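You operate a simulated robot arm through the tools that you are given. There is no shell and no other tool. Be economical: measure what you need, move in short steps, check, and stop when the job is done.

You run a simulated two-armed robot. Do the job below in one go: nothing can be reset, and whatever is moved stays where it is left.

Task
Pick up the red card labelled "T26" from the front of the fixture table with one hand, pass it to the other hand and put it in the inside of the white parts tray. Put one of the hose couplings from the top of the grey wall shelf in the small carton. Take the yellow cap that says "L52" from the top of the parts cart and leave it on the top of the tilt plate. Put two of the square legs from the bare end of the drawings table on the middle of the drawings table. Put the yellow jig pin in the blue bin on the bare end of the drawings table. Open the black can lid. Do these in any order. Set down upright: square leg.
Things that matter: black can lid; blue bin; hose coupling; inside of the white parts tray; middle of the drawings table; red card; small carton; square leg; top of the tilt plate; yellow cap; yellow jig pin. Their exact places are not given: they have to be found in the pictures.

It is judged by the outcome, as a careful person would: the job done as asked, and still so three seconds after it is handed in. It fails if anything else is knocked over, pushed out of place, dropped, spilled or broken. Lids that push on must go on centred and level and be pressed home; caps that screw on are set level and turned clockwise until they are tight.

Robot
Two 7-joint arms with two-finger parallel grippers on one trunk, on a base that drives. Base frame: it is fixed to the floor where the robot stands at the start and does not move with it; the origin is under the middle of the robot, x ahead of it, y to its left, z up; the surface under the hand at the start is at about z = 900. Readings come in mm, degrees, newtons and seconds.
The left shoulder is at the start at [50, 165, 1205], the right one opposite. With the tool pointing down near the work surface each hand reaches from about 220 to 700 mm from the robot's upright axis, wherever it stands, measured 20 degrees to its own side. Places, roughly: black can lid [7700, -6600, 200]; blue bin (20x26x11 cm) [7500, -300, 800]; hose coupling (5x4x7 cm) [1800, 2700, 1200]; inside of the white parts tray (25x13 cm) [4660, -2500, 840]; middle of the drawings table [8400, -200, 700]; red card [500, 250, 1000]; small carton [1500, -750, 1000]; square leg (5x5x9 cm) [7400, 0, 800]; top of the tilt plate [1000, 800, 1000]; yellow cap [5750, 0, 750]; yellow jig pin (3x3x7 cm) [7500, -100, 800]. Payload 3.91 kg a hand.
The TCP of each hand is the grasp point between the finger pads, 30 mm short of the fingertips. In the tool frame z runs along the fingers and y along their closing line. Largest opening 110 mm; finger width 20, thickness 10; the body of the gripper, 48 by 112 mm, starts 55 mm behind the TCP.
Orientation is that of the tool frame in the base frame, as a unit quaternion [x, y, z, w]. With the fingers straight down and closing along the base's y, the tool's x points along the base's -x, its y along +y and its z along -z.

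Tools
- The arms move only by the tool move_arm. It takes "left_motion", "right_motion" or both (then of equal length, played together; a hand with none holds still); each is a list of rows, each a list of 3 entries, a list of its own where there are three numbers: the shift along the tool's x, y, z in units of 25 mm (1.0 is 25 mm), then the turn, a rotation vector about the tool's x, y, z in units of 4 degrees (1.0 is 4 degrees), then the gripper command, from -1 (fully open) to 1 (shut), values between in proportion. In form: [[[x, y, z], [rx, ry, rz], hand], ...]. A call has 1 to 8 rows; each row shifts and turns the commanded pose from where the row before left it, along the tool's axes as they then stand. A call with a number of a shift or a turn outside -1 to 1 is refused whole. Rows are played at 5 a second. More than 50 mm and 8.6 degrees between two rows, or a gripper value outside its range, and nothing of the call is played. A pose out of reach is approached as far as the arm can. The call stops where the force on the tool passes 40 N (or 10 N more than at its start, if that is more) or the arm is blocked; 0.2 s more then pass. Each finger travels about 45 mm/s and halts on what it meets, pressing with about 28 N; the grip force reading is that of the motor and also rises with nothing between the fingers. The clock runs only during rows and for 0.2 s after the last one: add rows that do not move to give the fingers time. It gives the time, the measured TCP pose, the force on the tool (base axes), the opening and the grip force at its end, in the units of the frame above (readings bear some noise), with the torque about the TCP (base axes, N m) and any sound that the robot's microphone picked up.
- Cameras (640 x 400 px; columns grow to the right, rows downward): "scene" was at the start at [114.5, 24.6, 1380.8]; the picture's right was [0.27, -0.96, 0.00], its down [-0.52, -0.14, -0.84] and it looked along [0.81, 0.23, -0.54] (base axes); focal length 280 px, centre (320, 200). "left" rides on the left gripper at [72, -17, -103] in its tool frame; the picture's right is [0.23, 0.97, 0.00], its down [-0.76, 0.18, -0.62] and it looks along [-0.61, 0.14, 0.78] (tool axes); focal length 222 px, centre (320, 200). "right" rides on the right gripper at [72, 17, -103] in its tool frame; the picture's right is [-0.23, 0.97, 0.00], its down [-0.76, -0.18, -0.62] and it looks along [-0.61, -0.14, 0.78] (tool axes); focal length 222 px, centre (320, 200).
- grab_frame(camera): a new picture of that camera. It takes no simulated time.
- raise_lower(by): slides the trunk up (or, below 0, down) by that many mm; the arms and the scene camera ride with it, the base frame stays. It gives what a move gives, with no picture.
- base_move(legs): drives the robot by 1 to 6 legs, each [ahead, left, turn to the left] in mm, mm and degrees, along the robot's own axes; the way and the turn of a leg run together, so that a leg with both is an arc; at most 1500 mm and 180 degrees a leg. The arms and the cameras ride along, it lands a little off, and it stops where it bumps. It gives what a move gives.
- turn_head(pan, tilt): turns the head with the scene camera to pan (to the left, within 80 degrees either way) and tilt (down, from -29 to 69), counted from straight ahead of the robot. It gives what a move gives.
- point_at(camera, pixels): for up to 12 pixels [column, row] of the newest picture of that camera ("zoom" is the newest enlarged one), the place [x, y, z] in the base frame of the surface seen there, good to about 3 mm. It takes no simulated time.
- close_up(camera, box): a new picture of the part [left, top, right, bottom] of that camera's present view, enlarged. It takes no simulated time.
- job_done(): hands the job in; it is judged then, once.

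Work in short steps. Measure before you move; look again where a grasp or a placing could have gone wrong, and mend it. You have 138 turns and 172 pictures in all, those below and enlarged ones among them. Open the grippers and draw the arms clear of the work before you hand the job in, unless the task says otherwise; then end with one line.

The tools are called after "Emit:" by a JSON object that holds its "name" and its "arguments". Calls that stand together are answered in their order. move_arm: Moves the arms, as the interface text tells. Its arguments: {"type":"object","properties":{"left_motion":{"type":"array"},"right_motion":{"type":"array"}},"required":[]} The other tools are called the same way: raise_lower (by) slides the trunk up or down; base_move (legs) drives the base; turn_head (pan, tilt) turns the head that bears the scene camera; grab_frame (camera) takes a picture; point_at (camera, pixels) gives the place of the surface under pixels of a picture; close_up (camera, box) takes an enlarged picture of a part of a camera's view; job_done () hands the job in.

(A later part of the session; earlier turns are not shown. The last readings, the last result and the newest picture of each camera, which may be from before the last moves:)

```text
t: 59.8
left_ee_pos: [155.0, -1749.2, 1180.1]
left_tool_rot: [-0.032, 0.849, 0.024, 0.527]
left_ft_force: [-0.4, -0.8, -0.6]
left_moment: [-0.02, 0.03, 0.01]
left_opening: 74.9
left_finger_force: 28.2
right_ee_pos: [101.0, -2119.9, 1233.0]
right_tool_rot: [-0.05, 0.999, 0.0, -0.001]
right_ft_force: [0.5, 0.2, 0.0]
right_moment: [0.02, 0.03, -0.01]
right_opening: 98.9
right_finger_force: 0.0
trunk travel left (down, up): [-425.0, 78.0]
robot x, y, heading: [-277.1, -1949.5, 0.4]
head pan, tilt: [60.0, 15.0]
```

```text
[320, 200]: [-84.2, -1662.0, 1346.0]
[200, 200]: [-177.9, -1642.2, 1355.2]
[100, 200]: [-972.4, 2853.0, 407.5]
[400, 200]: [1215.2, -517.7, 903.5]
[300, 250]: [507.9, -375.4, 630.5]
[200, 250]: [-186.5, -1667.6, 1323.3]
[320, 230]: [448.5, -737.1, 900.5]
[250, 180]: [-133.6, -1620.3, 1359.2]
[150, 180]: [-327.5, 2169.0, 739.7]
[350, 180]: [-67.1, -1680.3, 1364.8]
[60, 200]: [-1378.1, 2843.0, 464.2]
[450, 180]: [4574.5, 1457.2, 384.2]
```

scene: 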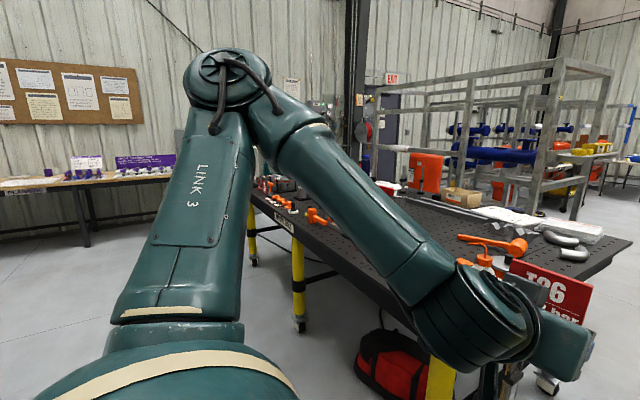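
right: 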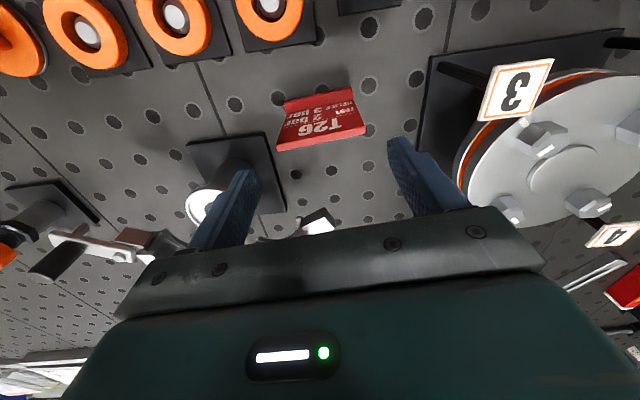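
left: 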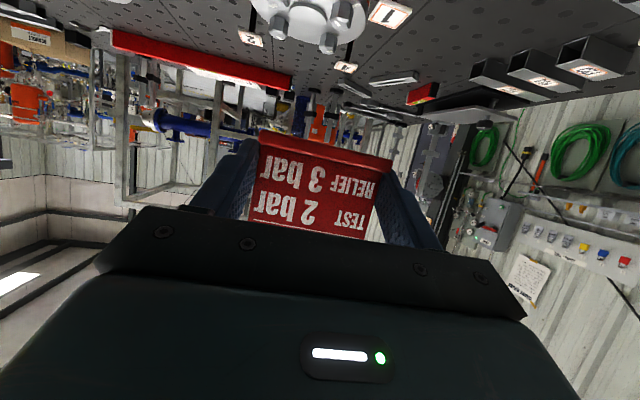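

The gap by the tanks is blocked; the way round is right, along x≈−230 past the folding table (x 250–950, y to −5600). I turn right and look down that aisle.

Emit:
{"name": "base_move", "arguments": {"legs": [[0, 0, -90]]}}

Emit:
{"name": "turn_head", "arguments": {"pan": 0, "tilt": 20}}

Emit:
{"name": "grab_frame", "arguments": {"camera": "scene"}}

Emit:
{"name": "point_at", "arguments": {"camera": "scene", "pixels": [[320, 390], [320, 300], [320, 240], [320, 200], [320, 170], [250, 240], [400, 240], [450, 280], [420, 200], [200, 280], [380, 180], [260, 180]]}}

```text
t: 63.0
left_ee_pos: [64.5, -2286.4, 1181.3]
left_tool_rot: [0.458, 0.716, -0.28, 0.446]
left_ft_force: [0.9, 0.1, -1.0]
left_moment: [0.0, 0.01, 0.03]
left_opening: 75.0
left_finger_force: 27.8
right_ee_pos: [-296.4, -2361.0, 1230.6]
right_tool_rot: [0.517, 0.856, -0.001, -0.006]
right_ft_force: [0.6, 0.5, 0.5]
right_moment: [0.03, 0.02, -0.02]
right_opening: 98.8
right_finger_force: 0.1
trunk travel left (down, up): [-425.0, 78.0]
robot x, y, heading: [-277.5, -1952.8, -69.3]
head pan, tilt: [60.0, 15.0]
stopped in leg 1: the robot was blocked; the commanded pose is now the measured one
```

```text
t: 64.3
left_ee_pos: [64.0, -2286.2, 1180.1]
left_tool_rot: [0.458, 0.717, -0.28, 0.446]
left_ft_force: [0.1, 0.0, -0.5]
left_moment: [0.0, 0.01, -0.03]
left_opening: 75.2
left_finger_force: 27.6
right_ee_pos: [-295.9, -2362.2, 1230.8]
right_tool_rot: [0.518, 0.856, -0.002, -0.008]
right_ft_force: [-0.3, 0.0, 0.1]
right_moment: [-0.01, -0.02, 0.02]
right_opening: 98.9
right_finger_force: 0.0
trunk travel left (down, up): [-425.0, 78.0]
robot x, y, heading: [-277.3, -1947.4, -69.4]
head pan, tilt: [0.0, 20.0]
```

```text
150 pictures are left
```

scene: 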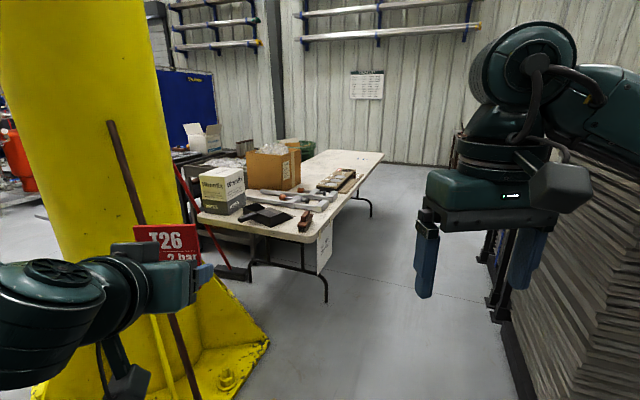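

```text
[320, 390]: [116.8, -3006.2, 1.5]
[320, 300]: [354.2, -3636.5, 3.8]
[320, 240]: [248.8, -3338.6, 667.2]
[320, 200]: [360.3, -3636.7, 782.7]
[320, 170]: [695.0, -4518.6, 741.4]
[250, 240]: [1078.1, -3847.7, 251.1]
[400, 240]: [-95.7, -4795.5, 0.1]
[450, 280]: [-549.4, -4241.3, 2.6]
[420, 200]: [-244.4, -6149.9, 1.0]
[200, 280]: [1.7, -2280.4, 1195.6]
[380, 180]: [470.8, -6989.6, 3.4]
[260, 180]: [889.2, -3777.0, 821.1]
```

The turn was blocked at −69°. I measure the stack on the right and the leaning rod near the left hand to see what touches.

Emit:
{"name": "point_at", "arguments": {"camera": "scene", "pixels": [[150, 200], [175, 330], [120, 140], [600, 170], [560, 330], [500, 310], [620, 260], [195, 390], [520, 260], [635, 180]]}}

Emit:
{"name": "turn_head", "arguments": {"pan": -75, "tilt": 25}}

Emit:
{"name": "grab_frame", "arguments": {"camera": "scene"}}

Emit:
{"name": "turn_head", "arguments": {"pan": 75, "tilt": 25}}

Emit:
{"name": "grab_frame", "arguments": {"camera": "scene"}}

```text
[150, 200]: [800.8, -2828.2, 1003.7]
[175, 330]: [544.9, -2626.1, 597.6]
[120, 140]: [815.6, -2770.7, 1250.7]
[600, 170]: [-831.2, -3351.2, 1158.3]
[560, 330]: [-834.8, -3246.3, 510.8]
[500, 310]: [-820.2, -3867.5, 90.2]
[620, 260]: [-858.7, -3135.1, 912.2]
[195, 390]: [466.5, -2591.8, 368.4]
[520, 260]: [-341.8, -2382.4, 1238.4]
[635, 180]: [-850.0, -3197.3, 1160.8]
```

```text
t: 65.8
left_ee_pos: [63.8, -2286.8, 1179.3]
left_tool_rot: [0.457, 0.716, -0.281, 0.446]
left_ft_force: [0.7, 0.6, 0.4]
left_moment: [0.03, 0.02, -0.01]
left_opening: 75.2
left_finger_force: 27.5
right_ee_pos: [-294.7, -2361.8, 1230.1]
right_tool_rot: [0.517, 0.856, -0.002, -0.007]
right_ft_force: [0.2, 0.0, -0.5]
right_moment: [-0.02, 0.01, -0.01]
right_opening: 99.0
right_finger_force: 0.0
trunk travel left (down, up): [-425.0, 78.0]
robot x, y, heading: [-275.4, -1949.0, -69.3]
head pan, tilt: [-75.0, 25.0]
```

```text
149 pictures are left
```

scene: 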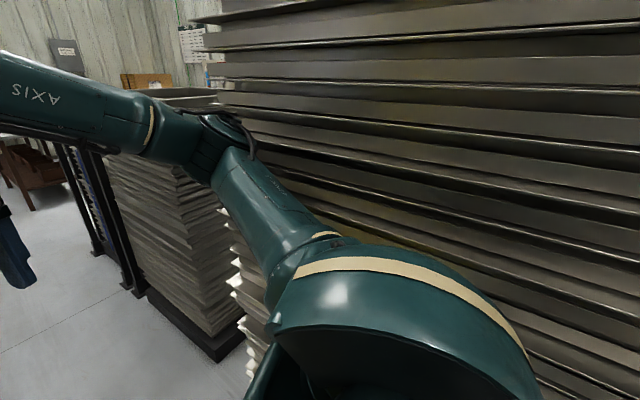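

```text
t: 68.1
left_ee_pos: [63.7, -2287.4, 1179.7]
left_tool_rot: [0.458, 0.716, -0.281, 0.445]
left_ft_force: [-0.2, 0.1, 0.1]
left_moment: [0.05, 0.02, -0.02]
left_opening: 75.3
left_finger_force: 28.1
right_ee_pos: [-294.2, -2361.1, 1229.2]
right_tool_rot: [0.518, 0.855, -0.002, -0.007]
right_ft_force: [0.2, 0.2, 0.7]
right_moment: [0.01, 0.0, -0.01]
right_opening: 98.9
right_finger_force: 0.0
trunk travel left (down, up): [-425.0, 78.0]
robot x, y, heading: [-277.9, -1947.4, -69.2]
head pan, tilt: [75.0, 25.0]
```

```text
148 pictures are left
```

scene: 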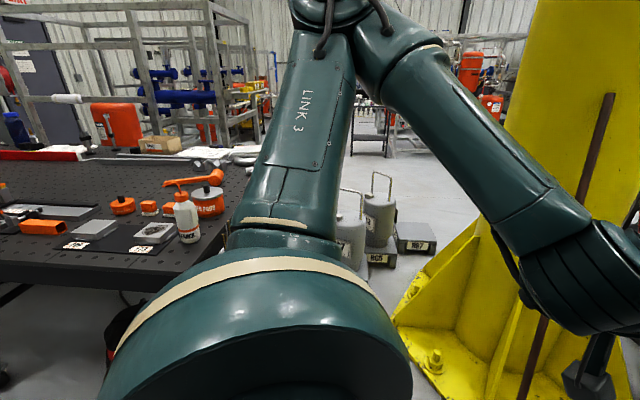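

The right elbow touches the sheet stack on the right. I sidestep left 130 mm, finish the turn and drive down the aisle.

Emit:
{"name": "base_move", "arguments": {"legs": [[0, 130, 0], [0, 0, -20.7], [1500, 0, 0]]}}

Emit:
{"name": "turn_head", "arguments": {"pan": 0, "tilt": 20}}

Emit:
{"name": "grab_frame", "arguments": {"camera": "scene"}}

Emit:
{"name": "point_at", "arguments": {"camera": "scene", "pixels": [[320, 380], [320, 300], [320, 240], [320, 200], [250, 180], [400, 240], [250, 250], [150, 200], [420, 200], [200, 280], [380, 180], [60, 180]]}}

```text
t: 78.0
left_ee_pos: [58.4, -3834.3, 1181.4]
left_tool_rot: [0.576, 0.624, -0.354, 0.391]
left_ft_force: [0.2, 0.7, -0.3]
left_moment: [0.02, 0.01, -0.01]
left_opening: 75.2
left_finger_force: 27.9
right_ee_pos: [-305.7, -3781.3, 1229.2]
right_tool_rot: [0.659, 0.752, -0.001, -0.005]
right_ft_force: [0.3, -0.2, -0.1]
right_moment: [0.01, 0.01, 0.04]
right_opening: 98.8
right_finger_force: 0.1
trunk travel left (down, up): [-425.0, 78.0]
robot x, y, heading: [-141.4, -3400.0, -89.5]
head pan, tilt: [75.0, 25.0]
```

```text
t: 79.5
left_ee_pos: [58.0, -3834.7, 1181.4]
left_tool_rot: [0.575, 0.625, -0.353, 0.392]
left_ft_force: [-0.3, -0.4, -0.6]
left_moment: [0.01, -0.01, -0.01]
left_opening: 75.2
left_finger_force: 28.0
right_ee_pos: [-305.1, -3780.3, 1229.3]
right_tool_rot: [0.659, 0.752, -0.001, -0.005]
right_ft_force: [-0.5, 0.0, -0.2]
right_moment: [-0.02, -0.03, 0.02]
right_opening: 99.0
right_finger_force: 0.0
trunk travel left (down, up): [-425.0, 78.0]
robot x, y, heading: [-146.3, -3402.4, -89.4]
head pan, tilt: [0.0, 20.0]
```

```text
147 pictures are left
```

scene: 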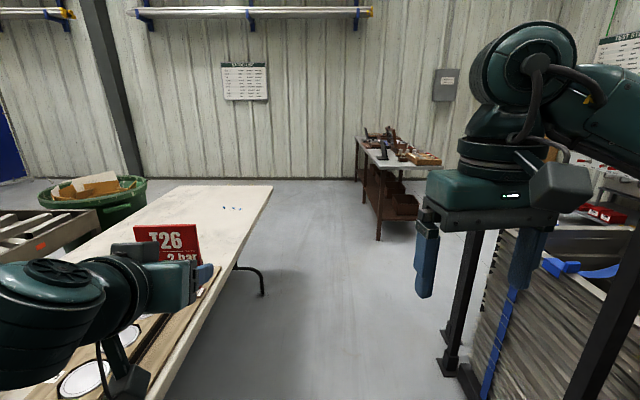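

```text
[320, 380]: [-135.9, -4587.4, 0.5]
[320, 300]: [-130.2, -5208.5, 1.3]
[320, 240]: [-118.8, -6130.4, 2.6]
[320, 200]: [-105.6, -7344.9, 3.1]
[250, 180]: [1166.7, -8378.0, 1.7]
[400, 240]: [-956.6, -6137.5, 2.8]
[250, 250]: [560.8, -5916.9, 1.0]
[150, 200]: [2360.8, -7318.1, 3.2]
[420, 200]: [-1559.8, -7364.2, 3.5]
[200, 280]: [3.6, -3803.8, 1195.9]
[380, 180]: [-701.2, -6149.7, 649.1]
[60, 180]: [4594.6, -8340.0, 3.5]
```

Aisle clear to the far wall. I drive on 2950 mm to y≈−6350, turn left to face +x, and look.

Emit:
{"name": "base_move", "arguments": {"legs": [[1500, 0, 0], [1450, 0, 0], [0, 0, 90]]}}

Emit:
{"name": "grab_frame", "arguments": {"camera": "scene"}}

Emit:
{"name": "point_at", "arguments": {"camera": "scene", "pixels": [[320, 380], [320, 300], [320, 240], [320, 200], [320, 160], [400, 240], [250, 250], [150, 200], [400, 180], [250, 180], [280, 150], [60, 180]]}}

```text
t: 97.6
left_ee_pos: [320.5, -6156.7, 1181.0]
left_tool_rot: [-0.036, 0.849, 0.027, 0.527]
left_ft_force: [0.3, 0.1, -0.9]
left_moment: [0.0, 0.02, 0.01]
left_opening: 75.3
left_finger_force: 27.6
right_ee_pos: [268.1, -6519.4, 1230.7]
right_tool_rot: [-0.066, 0.998, -0.003, -0.003]
right_ft_force: [0.0, -0.2, -0.4]
right_moment: [-0.02, 0.0, 0.02]
right_opening: 99.0
right_finger_force: 0.0
trunk travel left (down, up): [-425.0, 78.0]
robot x, y, heading: [-108.4, -6362.7, 1.0]
head pan, tilt: [0.0, 20.0]
```

```text
146 pictures are left
```

scene: 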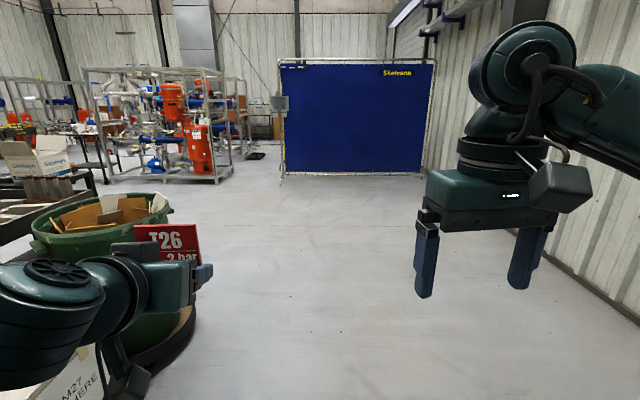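

```text
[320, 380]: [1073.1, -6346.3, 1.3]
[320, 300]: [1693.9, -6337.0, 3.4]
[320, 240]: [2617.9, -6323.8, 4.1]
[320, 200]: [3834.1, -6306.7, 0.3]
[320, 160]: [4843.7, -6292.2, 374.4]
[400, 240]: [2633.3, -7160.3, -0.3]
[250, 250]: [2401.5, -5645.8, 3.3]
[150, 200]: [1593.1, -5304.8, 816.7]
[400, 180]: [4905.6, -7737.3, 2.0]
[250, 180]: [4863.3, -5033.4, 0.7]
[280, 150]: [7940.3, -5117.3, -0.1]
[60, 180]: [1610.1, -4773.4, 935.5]
```

Open floor ahead; the blue screen stands at x≈4850. I drive 3 m ahead, then turn left 60° and look toward the tray bench.

Emit:
{"name": "base_move", "arguments": {"legs": [[1500, 0, 0], [1500, 0, 0], [0, 0, 60]]}}

Emit:
{"name": "grab_frame", "arguments": {"camera": "scene"}}

Emit:
{"name": "point_at", "arguments": {"camera": "scene", "pixels": [[320, 380], [320, 300], [320, 240], [320, 200], [320, 160], [400, 240], [250, 250], [150, 200], [400, 180], [250, 180], [280, 150], [60, 180]]}}

```text
t: 114.8
left_ee_pos: [2927.0, -5836.7, 1181.8]
left_tool_rot: [-0.459, 0.715, 0.289, 0.442]
left_ft_force: [0.4, -0.2, -0.2]
left_moment: [-0.03, -0.03, -0.01]
left_opening: 75.1
left_finger_force: 28.8
right_ee_pos: [3218.7, -6060.1, 1230.4]
right_tool_rot: [-0.561, 0.827, -0.005, -0.002]
right_ft_force: [-0.2, -0.4, 0.5]
right_moment: [-0.03, 0.01, -0.01]
right_opening: 98.9
right_finger_force: 0.0
trunk travel left (down, up): [-425.0, 78.0]
robot x, y, heading: [2896.1, -6312.2, 61.3]
head pan, tilt: [0.0, 20.0]
```

```text
145 pictures are left
```

scene: 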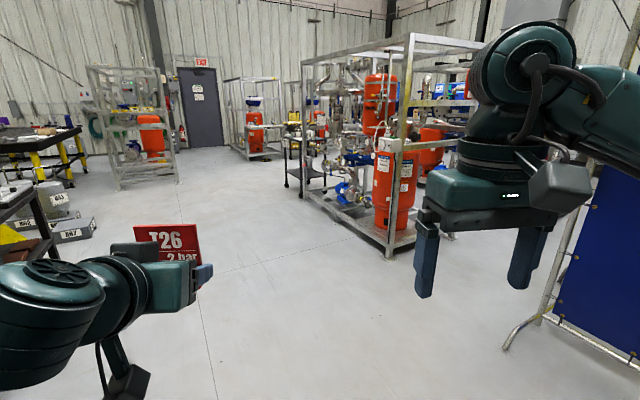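

```text
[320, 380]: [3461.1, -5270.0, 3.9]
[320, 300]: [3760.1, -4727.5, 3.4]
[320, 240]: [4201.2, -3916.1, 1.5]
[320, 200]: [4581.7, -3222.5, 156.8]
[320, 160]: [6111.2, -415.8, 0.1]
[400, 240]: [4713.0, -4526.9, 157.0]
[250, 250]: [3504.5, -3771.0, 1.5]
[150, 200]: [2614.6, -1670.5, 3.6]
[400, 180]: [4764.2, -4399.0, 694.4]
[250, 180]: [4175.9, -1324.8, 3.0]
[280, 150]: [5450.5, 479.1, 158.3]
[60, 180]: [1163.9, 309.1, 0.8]
```

The black cart left of the orange skid, px (305,150), should hold the tray. I drive to about (3650, −2600) and face +x.

Emit:
{"name": "base_move", "arguments": {"legs": [[0, 0, 17.2], [1500, 0, 0], [1500, 0, 0], [788, 0, 0], [0, 0, -78.5]]}}

Emit:
{"name": "turn_head", "arguments": {"pan": 0, "tilt": 25}}

Emit:
{"name": "grab_frame", "arguments": {"camera": "scene"}}

```text
t: 137.3
left_ee_pos: [4022.1, -2395.6, 1181.2]
left_tool_rot: [-0.038, 0.848, 0.028, 0.527]
left_ft_force: [-0.1, -0.5, -0.4]
left_moment: [0.0, -0.01, 0.02]
left_opening: 75.4
left_finger_force: 27.6
right_ee_pos: [3972.0, -2758.4, 1230.0]
right_tool_rot: [-0.069, 0.998, -0.004, -0.003]
right_ft_force: [-1.0, -0.6, 0.1]
right_moment: [0.01, -0.02, -0.02]
right_opening: 99.0
right_finger_force: 0.1
trunk travel left (down, up): [-425.0, 78.0]
robot x, y, heading: [3592.9, -2604.9, 1.0]
head pan, tilt: [0.0, 20.0]
```

```text
t: 138.0
left_ee_pos: [4022.5, -2395.5, 1182.0]
left_tool_rot: [-0.037, 0.848, 0.028, 0.527]
left_ft_force: [-0.3, 0.1, -0.8]
left_moment: [0.01, 0.0, 0.01]
left_opening: 74.9
left_finger_force: 28.2
right_ee_pos: [3972.1, -2759.6, 1230.2]
right_tool_rot: [-0.07, 0.998, -0.004, -0.003]
right_ft_force: [0.0, 0.5, -0.2]
right_moment: [0.01, 0.02, 0.02]
right_opening: 98.8
right_finger_force: 0.0
trunk travel left (down, up): [-425.0, 78.0]
robot x, y, heading: [3593.3, -2602.0, 1.1]
head pan, tilt: [0.0, 25.0]
```

```text
144 pictures are left
```

scene: 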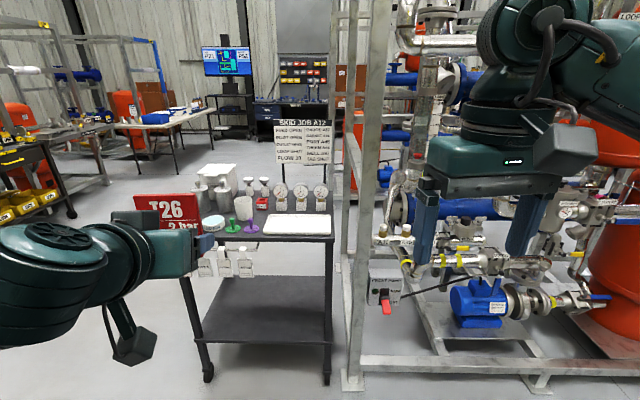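

The white tray is on the cart's front right, px (298,223), with gauges behind it. I zoom and measure.

Emit:
{"name": "close_up", "arguments": {"camera": "scene", "box": [180, 160, 360, 272]}}

Emit:
{"name": "point_at", "arguments": {"camera": "scene", "pixels": [[264, 232], [330, 234], [329, 216], [270, 216], [298, 225], [300, 238], [282, 192], [320, 190], [250, 225], [302, 160], [190, 240], [348, 240]]}}

```text
3.56 times, centred on (270, 216) of scene
```

zoom: 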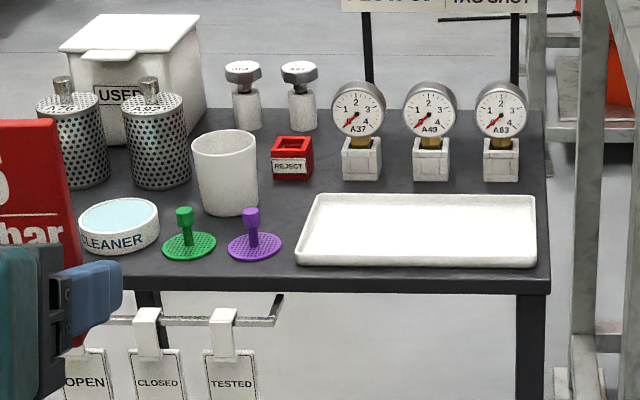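

```text
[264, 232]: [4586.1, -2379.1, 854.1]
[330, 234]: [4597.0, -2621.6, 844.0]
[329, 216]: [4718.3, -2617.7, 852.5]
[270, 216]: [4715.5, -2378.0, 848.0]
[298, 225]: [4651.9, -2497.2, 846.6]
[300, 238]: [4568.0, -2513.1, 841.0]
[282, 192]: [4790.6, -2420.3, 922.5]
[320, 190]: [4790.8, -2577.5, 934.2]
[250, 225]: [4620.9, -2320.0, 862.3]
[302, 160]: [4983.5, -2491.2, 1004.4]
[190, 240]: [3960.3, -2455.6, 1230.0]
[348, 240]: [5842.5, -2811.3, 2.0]
```

Tray: x 4590–4720, y −2375…−2625, floor z≈845. I drive to about (4040, −2640), and lower the trunk 230 so the card hangs above tray height.

Emit:
{"name": "base_move", "arguments": {"legs": [[0, 0, -1.1], [447, -38, 0]]}}

Emit:
{"name": "raise_lower", "arguments": {"by": -210}}

Emit:
{"name": "grab_frame", "arguments": {"camera": "left"}}

Emit:
{"name": "grab_frame", "arguments": {"camera": "scene"}}

```text
t: 141.1
left_ee_pos: [4474.6, -2442.7, 1180.8]
left_tool_rot: [-0.03, 0.849, 0.023, 0.527]
left_ft_force: [-0.1, -0.1, -1.0]
left_moment: [-0.03, 0.02, -0.02]
left_opening: 75.3
left_finger_force: 27.8
right_ee_pos: [4415.9, -2803.8, 1230.1]
right_tool_rot: [-0.059, 0.998, -0.004, -0.005]
right_ft_force: [-1.0, -0.6, -0.4]
right_moment: [0.01, 0.03, -0.02]
right_opening: 99.0
right_finger_force: 0.0
trunk travel left (down, up): [-425.0, 78.0]
robot x, y, heading: [4035.9, -2640.3, 0.4]
head pan, tilt: [0.0, 25.0]
```

```text
t: 143.3
left_ee_pos: [4474.4, -2441.8, 971.7]
left_tool_rot: [-0.029, 0.849, 0.023, 0.527]
left_ft_force: [0.7, -0.4, -0.8]
left_moment: [-0.01, -0.02, -0.02]
left_opening: 75.2
left_finger_force: 28.4
right_ee_pos: [4415.8, -2803.9, 1020.5]
right_tool_rot: [-0.059, 0.998, -0.004, -0.003]
right_ft_force: [0.2, -0.2, 0.1]
right_moment: [-0.01, -0.03, -0.01]
right_opening: 99.0
right_finger_force: 0.1
trunk travel left (down, up): [-215.0, 288.0]
robot x, y, heading: [4041.0, -2639.6, -0.1]
head pan, tilt: [0.0, 25.0]
```

```text
142 pictures are left
```

left: 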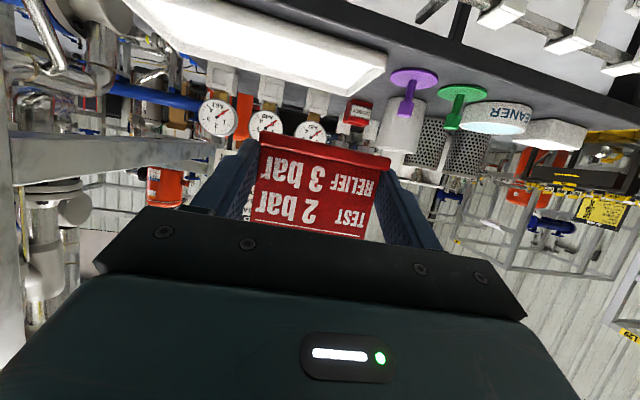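

```text
141 pictures are left
```

scene: 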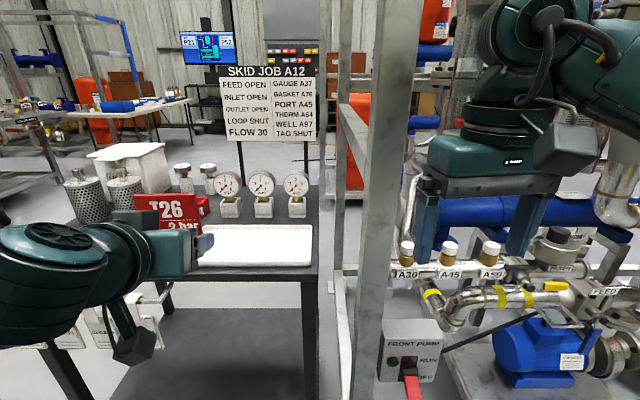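

I recheck the tray and how near the right hand is to the skid.

Emit:
{"name": "point_at", "arguments": {"camera": "scene", "pixels": [[200, 262], [312, 262], [310, 228], [230, 230], [260, 245], [250, 275], [448, 250], [490, 260], [376, 280], [412, 340], [229, 205], [297, 205]]}}

Emit:
{"name": "point_at", "arguments": {"camera": "left", "pixels": [[270, 170], [370, 180], [270, 140], [380, 158], [300, 150]]}}

```text
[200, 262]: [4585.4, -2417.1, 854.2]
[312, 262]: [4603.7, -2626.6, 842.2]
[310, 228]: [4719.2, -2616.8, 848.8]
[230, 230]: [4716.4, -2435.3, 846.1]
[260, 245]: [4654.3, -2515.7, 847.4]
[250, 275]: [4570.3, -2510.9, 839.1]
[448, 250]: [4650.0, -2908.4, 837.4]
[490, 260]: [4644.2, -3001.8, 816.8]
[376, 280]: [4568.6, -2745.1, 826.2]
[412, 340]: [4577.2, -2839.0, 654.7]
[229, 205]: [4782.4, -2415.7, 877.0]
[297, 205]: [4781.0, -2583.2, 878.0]
```

```text
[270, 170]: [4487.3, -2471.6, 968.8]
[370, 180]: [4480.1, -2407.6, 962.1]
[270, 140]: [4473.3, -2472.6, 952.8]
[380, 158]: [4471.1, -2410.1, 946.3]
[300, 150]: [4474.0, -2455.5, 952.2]
```

Right hand is clear (skid x≥4568, hand at 4416). I move the card forward 180 and 59 to the right, over the tray.

Emit:
{"name": "move_arm", "arguments": {"left_motion": [[[-0.4, -0.35, 0.8], [0, 0, 0], 1], [[-0.4, -0.35, 0.8], [0, 0, 0], 1], [[-0.4, -0.35, 0.8], [0, 0, 0], 1], [[-0.4, -0.35, 0.8], [0, 0, 0], 1], [[-0.4, -0.35, 0.8], [0, 0, 0], 1], [[-0.4, -0.35, 0.8], [0, 0, 0], 1], [[-0.4, -0.35, 0.8], [0, 0, 0], 1], [[-0.4, -0.35, 0.8], [0, 0, 0], 1]]}}

Emit:
{"name": "grab_frame", "arguments": {"camera": "left"}}

Emit:
{"name": "grab_frame", "arguments": {"camera": "scene"}}

```text
t: 145.1
left_ee_pos: [4657.9, -2498.5, 971.6]
left_tool_rot: [-0.031, 0.849, 0.025, 0.528]
left_ft_force: [0.5, -0.1, 0.2]
left_moment: [0.0, 0.02, -0.05]
left_opening: 75.3
left_finger_force: 27.6
right_ee_pos: [4416.7, -2804.6, 1019.6]
right_tool_rot: [-0.06, 0.998, -0.004, -0.004]
right_ft_force: [-0.5, 0.2, -0.5]
right_moment: [0.01, 0.03, -0.04]
right_opening: 99.3
right_finger_force: 0.1
trunk travel left (down, up): [-215.0, 288.0]
robot x, y, heading: [4038.4, -2643.4, -0.1]
head pan, tilt: [0.0, 25.0]
```

```text
140 pictures are left
```

left: 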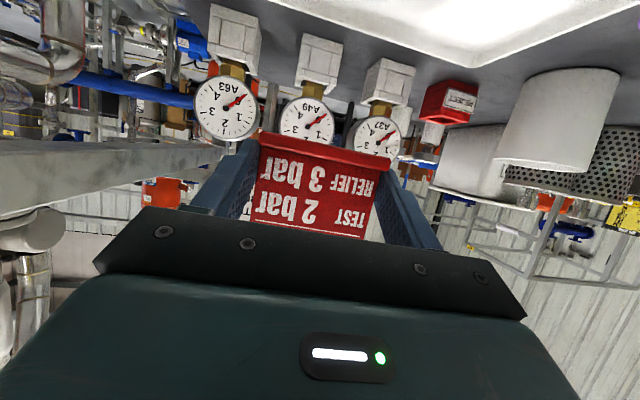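

```text
139 pictures are left
```

scene: 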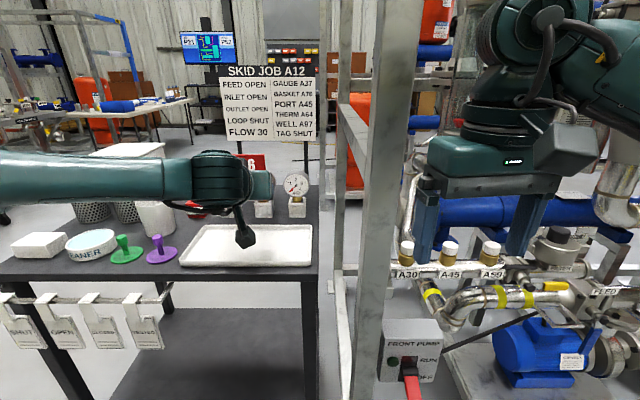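

Card is above the tray centre. I lower 80 mm and check.

Emit:
{"name": "move_arm", "arguments": {"left_motion": [[[0.72, 0, 0.36], [0, 0, 0], 1], [[0.72, 0, 0.36], [0, 0, 0], 1], [[0.72, 0, 0.36], [0, 0, 0], 1], [[0.72, 0, 0.36], [0, 0, 0], 1]]}}

Emit:
{"name": "grab_frame", "arguments": {"camera": "left"}}

Emit:
{"name": "grab_frame", "arguments": {"camera": "scene"}}

Emit:
{"name": "point_at", "arguments": {"camera": "left", "pixels": [[270, 140], [380, 158], [320, 148], [320, 120], [300, 50]]}}

```text
t: 146.1
left_ee_pos: [4648.4, -2484.5, 896.8]
left_tool_rot: [-0.029, 0.849, 0.022, 0.527]
left_ft_force: [-0.3, -0.1, -1.4]
left_moment: [-0.02, -0.01, -0.01]
left_opening: 75.1
left_finger_force: 27.9
left hand out of reach, approached as far as the arm can: row 2, 3, 4
right_ee_pos: [4416.1, -2803.8, 1019.9]
right_tool_rot: [-0.06, 0.998, -0.004, -0.003]
right_ft_force: [0.7, 0.2, -0.7]
right_moment: [0.01, 0.02, 0.03]
right_opening: 99.2
right_finger_force: 0.1
trunk travel left (down, up): [-215.0, 288.0]
robot x, y, heading: [4036.1, -2638.6, 0.0]
head pan, tilt: [0.0, 25.0]
```

```text
138 pictures are left
```

left: 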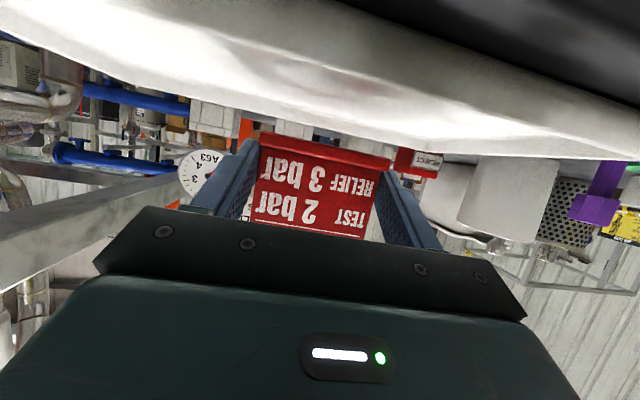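

```text
137 pictures are left
```

scene: 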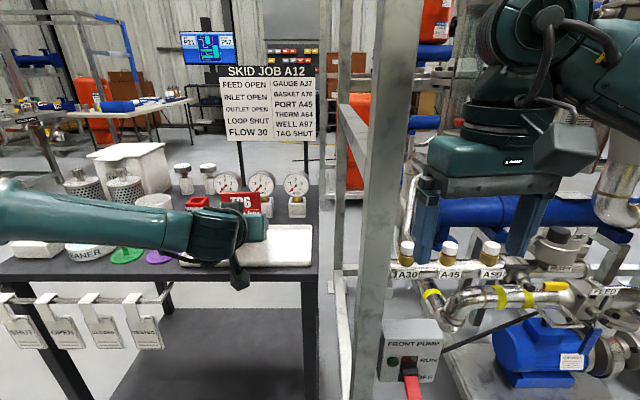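

```text
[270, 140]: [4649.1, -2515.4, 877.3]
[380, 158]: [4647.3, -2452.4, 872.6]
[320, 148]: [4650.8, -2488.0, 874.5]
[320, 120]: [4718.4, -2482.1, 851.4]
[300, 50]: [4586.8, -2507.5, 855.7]
```

The arm can't go lower, so the trunk does the last bit. First I check the forearm's and camera's clearance from the cart items.

Emit:
{"name": "point_at", "arguments": {"camera": "scene", "pixels": [[100, 238], [150, 240], [60, 235], [205, 262], [240, 285], [238, 270], [40, 250], [122, 257], [158, 256], [255, 235]]}}

```text
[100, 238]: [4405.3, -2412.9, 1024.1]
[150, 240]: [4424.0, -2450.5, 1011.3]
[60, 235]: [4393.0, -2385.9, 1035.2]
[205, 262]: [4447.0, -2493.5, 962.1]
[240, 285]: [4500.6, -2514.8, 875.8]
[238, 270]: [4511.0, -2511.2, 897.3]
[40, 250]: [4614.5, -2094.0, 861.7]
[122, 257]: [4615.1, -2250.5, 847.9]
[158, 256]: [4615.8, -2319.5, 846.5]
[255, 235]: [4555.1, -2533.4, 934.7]
```

All clear. I lower the trunk 18 mm.

Emit:
{"name": "raise_lower", "arguments": {"by": -18}}

Emit:
{"name": "grab_frame", "arguments": {"camera": "left"}}

Emit:
{"name": "point_at", "arguments": {"camera": "left", "pixels": [[275, 136], [370, 150], [320, 143], [320, 125], [230, 125], [400, 140]]}}

```text
t: 146.8
left_ee_pos: [4649.3, -2483.9, 879.5]
left_tool_rot: [-0.029, 0.849, 0.023, 0.527]
left_ft_force: [0.0, 0.8, -0.1]
left_moment: [0.01, -0.01, -0.02]
left_opening: 75.0
left_finger_force: 27.9
right_ee_pos: [4416.6, -2804.7, 1002.6]
right_tool_rot: [-0.06, 0.998, -0.004, -0.002]
right_ft_force: [1.2, -0.4, 0.3]
right_moment: [0.01, 0.04, 0.0]
right_opening: 99.0
right_finger_force: 0.0
trunk travel left (down, up): [-197.0, 306.0]
robot x, y, heading: [4041.5, -2635.8, -0.1]
head pan, tilt: [0.0, 25.0]
```

```text
136 pictures are left
```

left: 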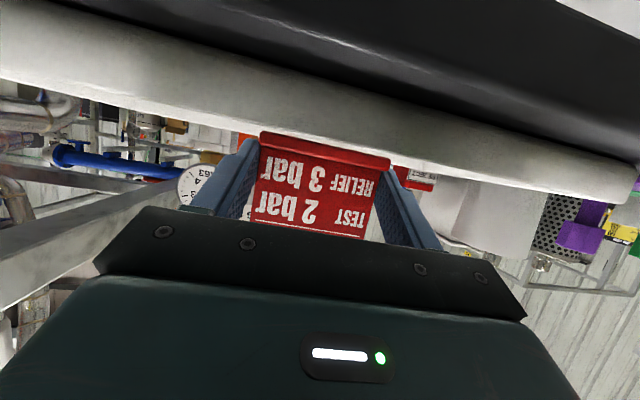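

```text
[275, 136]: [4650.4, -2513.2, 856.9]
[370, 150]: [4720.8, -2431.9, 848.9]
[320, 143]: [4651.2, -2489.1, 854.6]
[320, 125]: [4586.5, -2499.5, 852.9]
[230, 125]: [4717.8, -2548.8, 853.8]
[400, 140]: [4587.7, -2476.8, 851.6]
```

The foot's lower edge is at z≈853; I lower 5 mm more.

Emit:
{"name": "raise_lower", "arguments": {"by": -5}}

```text
t: 147.3
left_ee_pos: [4649.6, -2484.4, 873.2]
left_tool_rot: [-0.029, 0.849, 0.023, 0.528]
left_ft_force: [0.5, 0.1, -0.4]
left_moment: [0.03, -0.02, -0.01]
left_opening: 75.2
left_finger_force: 28.2
right_ee_pos: [4415.6, -2803.9, 997.5]
right_tool_rot: [-0.059, 0.998, -0.003, -0.003]
right_ft_force: [-0.1, -0.1, 1.3]
right_moment: [0.0, 0.01, 0.01]
right_opening: 99.3
right_finger_force: 0.1
trunk travel left (down, up): [-192.0, 311.0]
robot x, y, heading: [4040.0, -2640.3, 0.1]
head pan, tilt: [0.0, 25.0]
```

No contact yet; 2 mm steps more until force shows, then release.

Emit:
{"name": "raise_lower", "arguments": {"by": -3}}

Emit:
{"name": "move_arm", "arguments": {"left_motion": [[[0, 0, 0], [0, 0, 0], 0.0], [[0, 0, 0], [0, 0, 0], -0.6], [[0, 0, 0], [0, 0, 0], -0.8], [[0, 0, 0], [0, 0, 0], -0.8]]}}

Emit:
{"name": "grab_frame", "arguments": {"camera": "left"}}

Emit:
{"name": "point_at", "arguments": {"camera": "left", "pixels": [[290, 140], [350, 190], [320, 200], [290, 180]]}}

```text
t: 147.8
left_ee_pos: [4648.3, -2483.9, 871.3]
left_tool_rot: [-0.03, 0.849, 0.023, 0.527]
left_ft_force: [0.2, 0.0, -1.6]
left_moment: [-0.03, 0.01, -0.02]
left_opening: 75.0
left_finger_force: 27.3
right_ee_pos: [4415.9, -2804.1, 994.5]
right_tool_rot: [-0.06, 0.998, -0.004, -0.003]
right_ft_force: [0.5, -0.5, 0.3]
right_moment: [0.05, 0.02, -0.03]
right_opening: 98.9
right_finger_force: 0.1
trunk travel left (down, up): [-189.0, 314.0]
robot x, y, heading: [4040.4, -2639.3, 0.2]
head pan, tilt: [0.0, 25.0]
```

```text
t: 148.8
left_ee_pos: [4649.4, -2484.9, 871.5]
left_tool_rot: [-0.029, 0.848, 0.022, 0.528]
left_ft_force: [-0.2, 0.3, -0.9]
left_moment: [-0.03, 0.01, 0.05]
left_opening: 98.8
left_finger_force: 0.0
right_ee_pos: [4416.3, -2804.2, 994.9]
right_tool_rot: [-0.06, 0.998, -0.003, -0.003]
right_ft_force: [-1.1, -0.2, 0.8]
right_moment: [0.06, -0.03, 0.0]
right_opening: 98.8
right_finger_force: 0.1
trunk travel left (down, up): [-189.0, 314.0]
robot x, y, heading: [4036.9, -2639.2, 0.1]
head pan, tilt: [0.0, 25.0]
```

```text
135 pictures are left
```

left: 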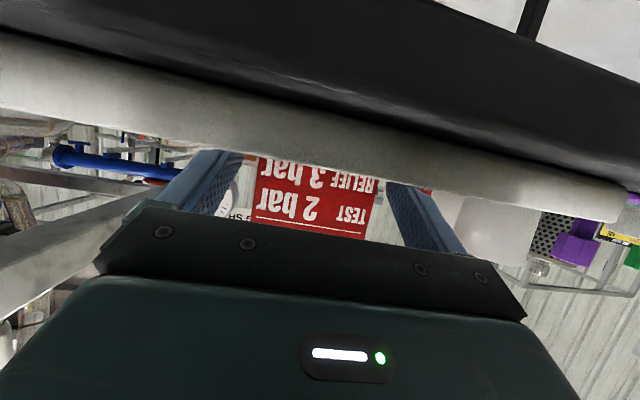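

```text
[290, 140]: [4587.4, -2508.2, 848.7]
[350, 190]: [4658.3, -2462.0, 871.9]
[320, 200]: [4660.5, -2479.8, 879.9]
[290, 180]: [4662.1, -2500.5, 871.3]
```

The card stands in the tray. I raise the trunk 130 so the open fingers slide up off it, then draw the left hand back.

Emit:
{"name": "raise_lower", "arguments": {"by": 130}}

Emit:
{"name": "move_arm", "arguments": {"left_motion": [[[0.4, 0.35, -0.8], [0, 0, 0], -1], [[0.4, 0.35, -0.8], [0, 0, 0], -1], [[0.4, 0.35, -0.8], [0, 0, 0], -1], [[0.4, 0.35, -0.8], [0, 0, 0], -1], [[0.4, 0.35, -0.8], [0, 0, 0], -1], [[0.4, 0.35, -0.8], [0, 0, 0], -1], [[0.4, 0.35, -0.8], [0, 0, 0], -1], [[0.4, 0.35, -0.8], [0, 0, 0], -1]]}}

Emit:
{"name": "grab_frame", "arguments": {"camera": "scene"}}

```text
t: 150.4
left_ee_pos: [4649.4, -2483.8, 1002.1]
left_tool_rot: [-0.029, 0.849, 0.022, 0.528]
left_ft_force: [-0.5, 0.2, -0.2]
left_moment: [-0.02, 0.0, 0.0]
left_opening: 99.0
left_finger_force: 0.0
right_ee_pos: [4416.4, -2803.2, 1124.0]
right_tool_rot: [-0.06, 0.998, -0.004, -0.003]
right_ft_force: [0.0, 1.0, -0.3]
right_moment: [0.01, -0.01, 0.01]
right_opening: 99.0
right_finger_force: 0.1
trunk travel left (down, up): [-319.0, 184.0]
robot x, y, heading: [4042.1, -2636.1, 0.0]
head pan, tilt: [0.0, 25.0]
```

```text
t: 152.2
left_ee_pos: [4483.1, -2431.3, 1001.1]
left_tool_rot: [-0.03, 0.849, 0.024, 0.528]
left_ft_force: [-0.4, 0.4, 0.3]
left_moment: [0.0, -0.02, 0.01]
left_opening: 110.3
left_finger_force: 0.0
left hand out of reach, approached as far as the arm can: row 8
right_ee_pos: [4415.7, -2805.1, 1124.1]
right_tool_rot: [-0.059, 0.998, -0.003, -0.003]
right_ft_force: [-0.3, -0.1, -0.5]
right_moment: [-0.01, -0.01, -0.01]
right_opening: 99.1
right_finger_force: 0.0
trunk travel left (down, up): [-319.0, 184.0]
robot x, y, heading: [4040.9, -2640.1, -0.1]
head pan, tilt: [0.0, 25.0]
```

```text
134 pictures are left
```

scene: 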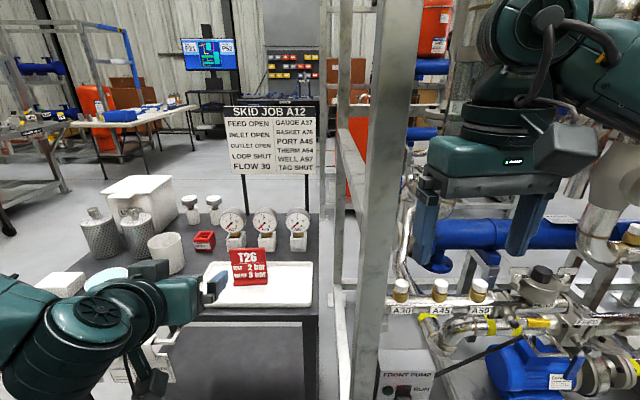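

T26 stands inside the tray. I turn the left hand back to pointing down while backing off, then drive toward the can.

Emit:
{"name": "base_move", "arguments": {"legs": [[-400, 0, 0]]}}

Emit:
{"name": "move_arm", "arguments": {"left_motion": [[[0, 0, 0], [0, 1, 0], -1], [[0, 0, 0], [0, 1, 0], -1], [[0, 0, 0], [0, 1, 0], -1], [[0, 0, 0], [0, 1, 0], -1], [[0, 0, 0], [0, 1, 0], -1], [[0, 0, 0], [0, 1, 0], -1], [[0, 0, 0], [0, 1, 0], -1], [[0, 0, 0], [0, 1, 0], -1]]}}

Emit:
{"name": "move_arm", "arguments": {"left_motion": [[[0, 0, 0], [0, 1, 0], -1], [[0, 0, 0], [0, 1, 0], -1], [[0, 0, 0], [0, 1, 0], -1], [[0, 0, 0], [0, 1, 0], -1], [[0, 0, 0], [0, 1, 0], -1], [[0, 0, 0], [0, 1, 0], -1], [[0, 0, 0], [0, 1, 0], -1], [[0, 0, 0], [0, 0.9, 0], -1]]}}

Emit:
{"name": "base_move", "arguments": {"legs": [[0, 0, -90], [1500, 0, 0], [1100, 0, 0], [0, 0, 90]]}}

Emit:
{"name": "turn_head", "arguments": {"pan": 0, "tilt": 15}}

Emit:
{"name": "grab_frame", "arguments": {"camera": "scene"}}

```text
t: 154.7
left_ee_pos: [4083.0, -2431.5, 1001.0]
left_tool_rot: [-0.029, 0.849, 0.023, 0.527]
left_ft_force: [-0.1, 0.4, 0.3]
left_moment: [0.01, 0.0, -0.01]
left_opening: 109.9
left_finger_force: 0.1
right_ee_pos: [4015.0, -2803.2, 1125.4]
right_tool_rot: [-0.06, 0.998, -0.004, -0.003]
right_ft_force: [0.8, -0.5, -0.5]
right_moment: [-0.02, -0.02, -0.02]
right_opening: 99.1
right_finger_force: 0.0
trunk travel left (down, up): [-319.0, 184.0]
robot x, y, heading: [3639.4, -2640.9, 0.1]
head pan, tilt: [0.0, 25.0]
```

```text
t: 156.5
left_ee_pos: [4084.2, -2431.0, 1000.2]
left_tool_rot: [-0.034, 0.962, 0.013, 0.272]
left_ft_force: [0.3, -0.3, 0.0]
left_moment: [-0.01, 0.0, 0.0]
left_opening: 109.9
left_finger_force: 0.1
right_ee_pos: [4015.5, -2804.3, 1123.6]
right_tool_rot: [-0.06, 0.998, -0.004, -0.004]
right_ft_force: [0.2, 0.0, -0.9]
right_moment: [-0.01, 0.0, 0.0]
right_opening: 99.1
right_finger_force: 0.0
trunk travel left (down, up): [-319.0, 184.0]
robot x, y, heading: [3642.1, -2636.6, 0.0]
head pan, tilt: [0.0, 25.0]
```

```text
t: 158.3
left_ee_pos: [4083.6, -2430.3, 1000.7]
left_tool_rot: [-0.036, 0.999, 0.004, -0.001]
left_ft_force: [-0.6, 0.0, 0.9]
left_moment: [0.03, -0.02, -0.02]
left_opening: 109.9
left_finger_force: 0.0
right_ee_pos: [4015.5, -2802.7, 1124.6]
right_tool_rot: [-0.06, 0.998, -0.004, -0.003]
right_ft_force: [0.0, 0.5, -0.6]
right_moment: [-0.02, 0.01, 0.01]
right_opening: 99.0
right_finger_force: 0.1
trunk travel left (down, up): [-319.0, 184.0]
robot x, y, heading: [3637.8, -2638.4, 0.1]
head pan, tilt: [0.0, 25.0]
```

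```text
t: 178.5
left_ee_pos: [4159.6, -5011.7, 1000.5]
left_tool_rot: [-0.047, 0.999, 0.003, 0.0]
left_ft_force: [0.3, -0.2, 0.4]
left_moment: [0.0, -0.02, 0.02]
left_opening: 110.1
left_finger_force: 0.0
right_ee_pos: [4101.7, -5385.7, 1125.2]
right_tool_rot: [-0.07, 0.998, -0.004, -0.003]
right_ft_force: [-0.7, -0.5, -0.9]
right_moment: [0.02, 0.01, 0.01]
right_opening: 99.0
right_finger_force: 0.1
trunk travel left (down, up): [-319.0, 184.0]
robot x, y, heading: [3722.2, -5233.2, 1.3]
head pan, tilt: [0.0, 25.0]
```

```text
t: 179.2
left_ee_pos: [4159.9, -5011.8, 1000.3]
left_tool_rot: [-0.047, 0.999, 0.004, 0.001]
left_ft_force: [-0.7, 0.1, -1.3]
left_moment: [0.02, 0.0, 0.0]
left_opening: 110.0
left_finger_force: 0.1
right_ee_pos: [4101.0, -5385.7, 1124.5]
right_tool_rot: [-0.072, 0.997, -0.004, -0.002]
right_ft_force: [0.7, 0.1, 0.7]
right_moment: [0.03, -0.02, 0.01]
right_opening: 98.9
right_finger_force: 0.1
trunk travel left (down, up): [-319.0, 184.0]
robot x, y, heading: [3723.1, -5231.2, 1.4]
head pan, tilt: [0.0, 15.0]
```

```text
133 pictures are left
```

scene: 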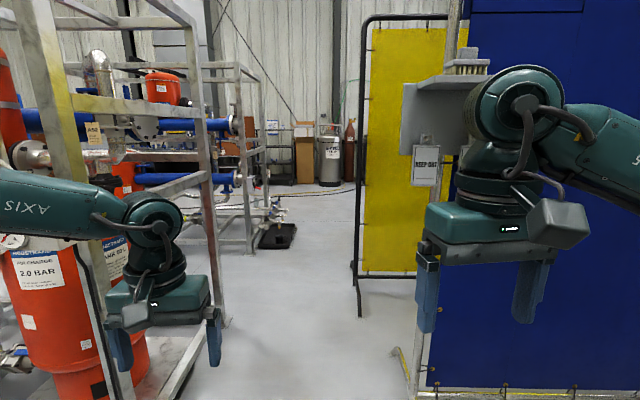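

A passage shows between the skid (post foot (222,322)) and the screens (feet (358,315), (405,395)); I measure it.

Emit:
{"name": "point_at", "arguments": {"camera": "scene", "pixels": [[226, 322], [250, 252], [358, 314], [354, 265], [406, 380], [295, 245], [262, 240], [320, 190], [300, 200], [330, 240], [185, 390], [410, 110]]}}

```text
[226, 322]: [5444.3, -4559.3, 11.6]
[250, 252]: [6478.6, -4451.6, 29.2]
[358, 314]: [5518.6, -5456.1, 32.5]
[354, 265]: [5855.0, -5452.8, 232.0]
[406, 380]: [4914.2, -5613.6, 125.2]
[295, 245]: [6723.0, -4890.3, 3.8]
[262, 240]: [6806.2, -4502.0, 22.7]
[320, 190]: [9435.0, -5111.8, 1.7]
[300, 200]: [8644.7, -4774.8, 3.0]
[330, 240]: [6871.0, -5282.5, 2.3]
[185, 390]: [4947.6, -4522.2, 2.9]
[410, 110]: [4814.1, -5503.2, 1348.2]
```

The passage is about 900 mm wide (y −4555…−5456). I check how far my elbows stick out.

Emit:
{"name": "turn_head", "arguments": {"pan": -70, "tilt": 30}}

Emit:
{"name": "grab_frame", "arguments": {"camera": "scene"}}

Emit:
{"name": "point_at", "arguments": {"camera": "scene", "pixels": [[230, 130], [260, 150], [300, 170], [330, 190], [360, 220], [400, 260], [440, 300], [200, 110], [320, 240], [350, 300]]}}

Emit:
{"name": "turn_head", "arguments": {"pan": 70, "tilt": 30}}

Emit:
{"name": "grab_frame", "arguments": {"camera": "scene"}}

Emit:
{"name": "point_at", "arguments": {"camera": "scene", "pixels": [[410, 130], [380, 150], [340, 170], [310, 190], [280, 220], [240, 260], [200, 300], [440, 110], [320, 240], [290, 300]]}}

```text
t: 180.6
left_ee_pos: [4160.2, -5011.8, 1000.4]
left_tool_rot: [-0.048, 0.999, 0.004, 0.001]
left_ft_force: [0.2, -1.1, -0.1]
left_moment: [0.05, -0.01, -0.02]
left_opening: 110.1
left_finger_force: 0.1
right_ee_pos: [4101.1, -5386.3, 1124.4]
right_tool_rot: [-0.071, 0.997, -0.004, -0.003]
right_ft_force: [-0.1, -0.6, -0.2]
right_moment: [-0.01, 0.0, 0.0]
right_opening: 99.0
right_finger_force: 0.0
trunk travel left (down, up): [-319.0, 184.0]
robot x, y, heading: [3720.4, -5231.5, 1.4]
head pan, tilt: [-70.0, 30.0]
```

```text
132 pictures are left
```

scene: 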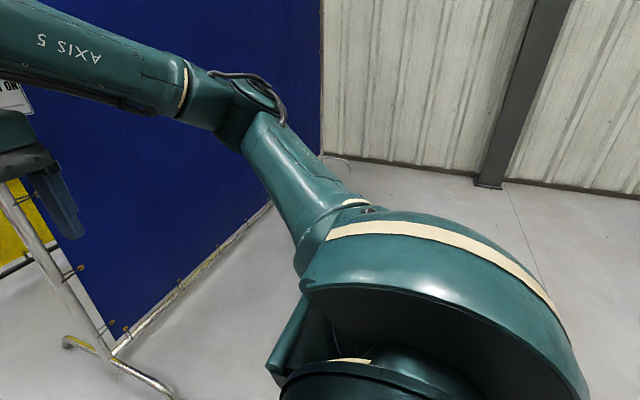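

```text
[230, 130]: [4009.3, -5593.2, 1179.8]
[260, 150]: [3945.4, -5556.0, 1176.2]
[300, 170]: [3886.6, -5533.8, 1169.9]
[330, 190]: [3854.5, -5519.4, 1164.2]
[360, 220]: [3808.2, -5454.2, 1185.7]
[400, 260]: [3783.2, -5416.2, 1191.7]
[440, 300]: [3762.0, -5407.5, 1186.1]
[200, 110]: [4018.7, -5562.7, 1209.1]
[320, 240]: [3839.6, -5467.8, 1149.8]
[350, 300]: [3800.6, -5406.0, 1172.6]
```

```text
t: 182.9
left_ee_pos: [4159.9, -5011.6, 1001.3]
left_tool_rot: [-0.047, 0.999, 0.004, 0.001]
left_ft_force: [-0.1, -0.2, 0.5]
left_moment: [0.0, -0.04, 0.04]
left_opening: 109.9
left_finger_force: 0.1
right_ee_pos: [4100.1, -5385.8, 1123.9]
right_tool_rot: [-0.071, 0.997, -0.004, -0.004]
right_ft_force: [0.1, 0.2, -0.2]
right_moment: [0.0, -0.01, 0.0]
right_opening: 99.1
right_finger_force: 0.1
trunk travel left (down, up): [-319.0, 184.0]
robot x, y, heading: [3720.1, -5234.1, 1.5]
head pan, tilt: [70.0, 30.0]
```

```text
131 pictures are left
```

scene: 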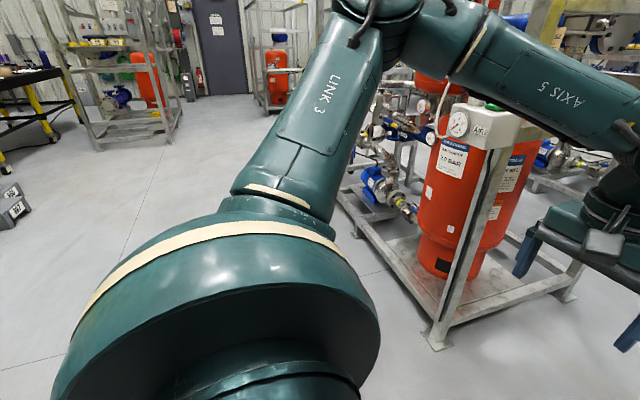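

```text
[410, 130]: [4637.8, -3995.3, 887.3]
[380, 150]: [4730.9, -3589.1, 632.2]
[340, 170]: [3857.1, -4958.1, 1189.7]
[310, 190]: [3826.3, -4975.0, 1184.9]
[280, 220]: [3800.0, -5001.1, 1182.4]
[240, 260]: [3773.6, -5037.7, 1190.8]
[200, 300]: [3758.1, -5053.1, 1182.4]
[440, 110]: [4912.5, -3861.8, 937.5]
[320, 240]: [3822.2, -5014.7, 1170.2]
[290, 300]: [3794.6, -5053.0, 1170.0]
```

Right elbow reaches about 380 mm out. I lower the right hand to tuck it, then line up on y≈−5005 with heading 0 and check the elbow again.

Emit:
{"name": "move_arm", "arguments": {"right_motion": [[[0, 0.3, 1], [0, 0, 0], -0.8], [[0, 0.3, 1], [0, 0, 0], -0.8], [[0, 0.3, 1], [0, 0, 0], -0.8], [[0, 0.3, 1], [0, 0, 0], -0.8], [[0, 0.3, 1], [0, 0, 0], -0.8]]}}

Emit:
{"name": "base_move", "arguments": {"legs": [[0, 0, -1.4], [0, 228, 0]]}}

Emit:
{"name": "turn_head", "arguments": {"pan": -65, "tilt": 10}}

Emit:
{"name": "grab_frame", "arguments": {"camera": "scene"}}

```text
t: 184.1
left_ee_pos: [4159.2, -5012.8, 1000.3]
left_tool_rot: [-0.047, 0.999, 0.003, 0.001]
left_ft_force: [-0.6, -0.7, -0.3]
left_moment: [0.01, -0.01, 0.01]
left_opening: 110.3
left_finger_force: 0.1
right_ee_pos: [4094.6, -5350.0, 998.3]
right_tool_rot: [-0.07, 0.998, -0.003, -0.002]
right_ft_force: [0.9, 1.0, -0.6]
right_moment: [0.02, -0.03, 0.01]
right_opening: 99.0
right_finger_force: 0.1
trunk travel left (down, up): [-319.0, 184.0]
robot x, y, heading: [3720.5, -5232.9, 1.4]
head pan, tilt: [70.0, 30.0]
```

```text
t: 187.0
left_ee_pos: [4165.9, -4794.0, 998.9]
left_tool_rot: [-0.035, 0.999, 0.003, 0.0]
left_ft_force: [0.3, -0.3, 0.1]
left_moment: [0.0, -0.03, 0.03]
left_opening: 109.8
left_finger_force: 0.0
right_ee_pos: [4091.8, -5130.0, 998.8]
right_tool_rot: [-0.058, 0.998, -0.004, -0.004]
right_ft_force: [-0.7, 0.1, 0.5]
right_moment: [0.03, 0.03, 0.03]
right_opening: 98.9
right_finger_force: 0.1
trunk travel left (down, up): [-319.0, 184.0]
robot x, y, heading: [3724.6, -5003.2, -0.1]
head pan, tilt: [70.0, 30.0]
```

```text
t: 189.2
left_ee_pos: [4165.7, -4793.0, 1002.0]
left_tool_rot: [-0.035, 0.999, 0.003, 0.001]
left_ft_force: [0.2, 0.2, 0.0]
left_moment: [-0.01, 0.04, 0.02]
left_opening: 109.9
left_finger_force: 0.0
right_ee_pos: [4091.5, -5130.8, 998.3]
right_tool_rot: [-0.059, 0.998, -0.004, -0.003]
right_ft_force: [0.3, -0.3, -0.8]
right_moment: [-0.03, 0.04, -0.03]
right_opening: 98.9
right_finger_force: 0.1
trunk travel left (down, up): [-319.0, 184.0]
robot x, y, heading: [3719.2, -5003.2, -0.1]
head pan, tilt: [-65.0, 10.0]
```

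```text
130 pictures are left
```

scene: 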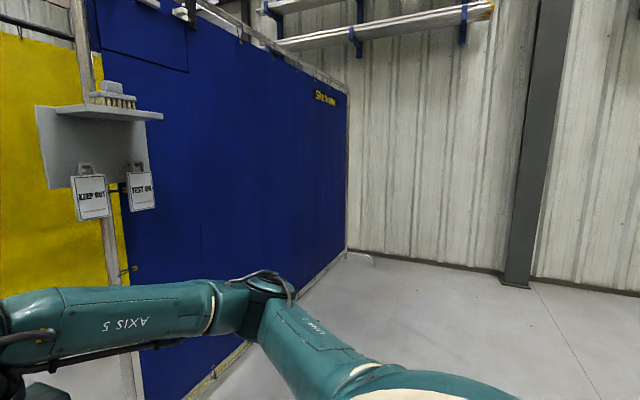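

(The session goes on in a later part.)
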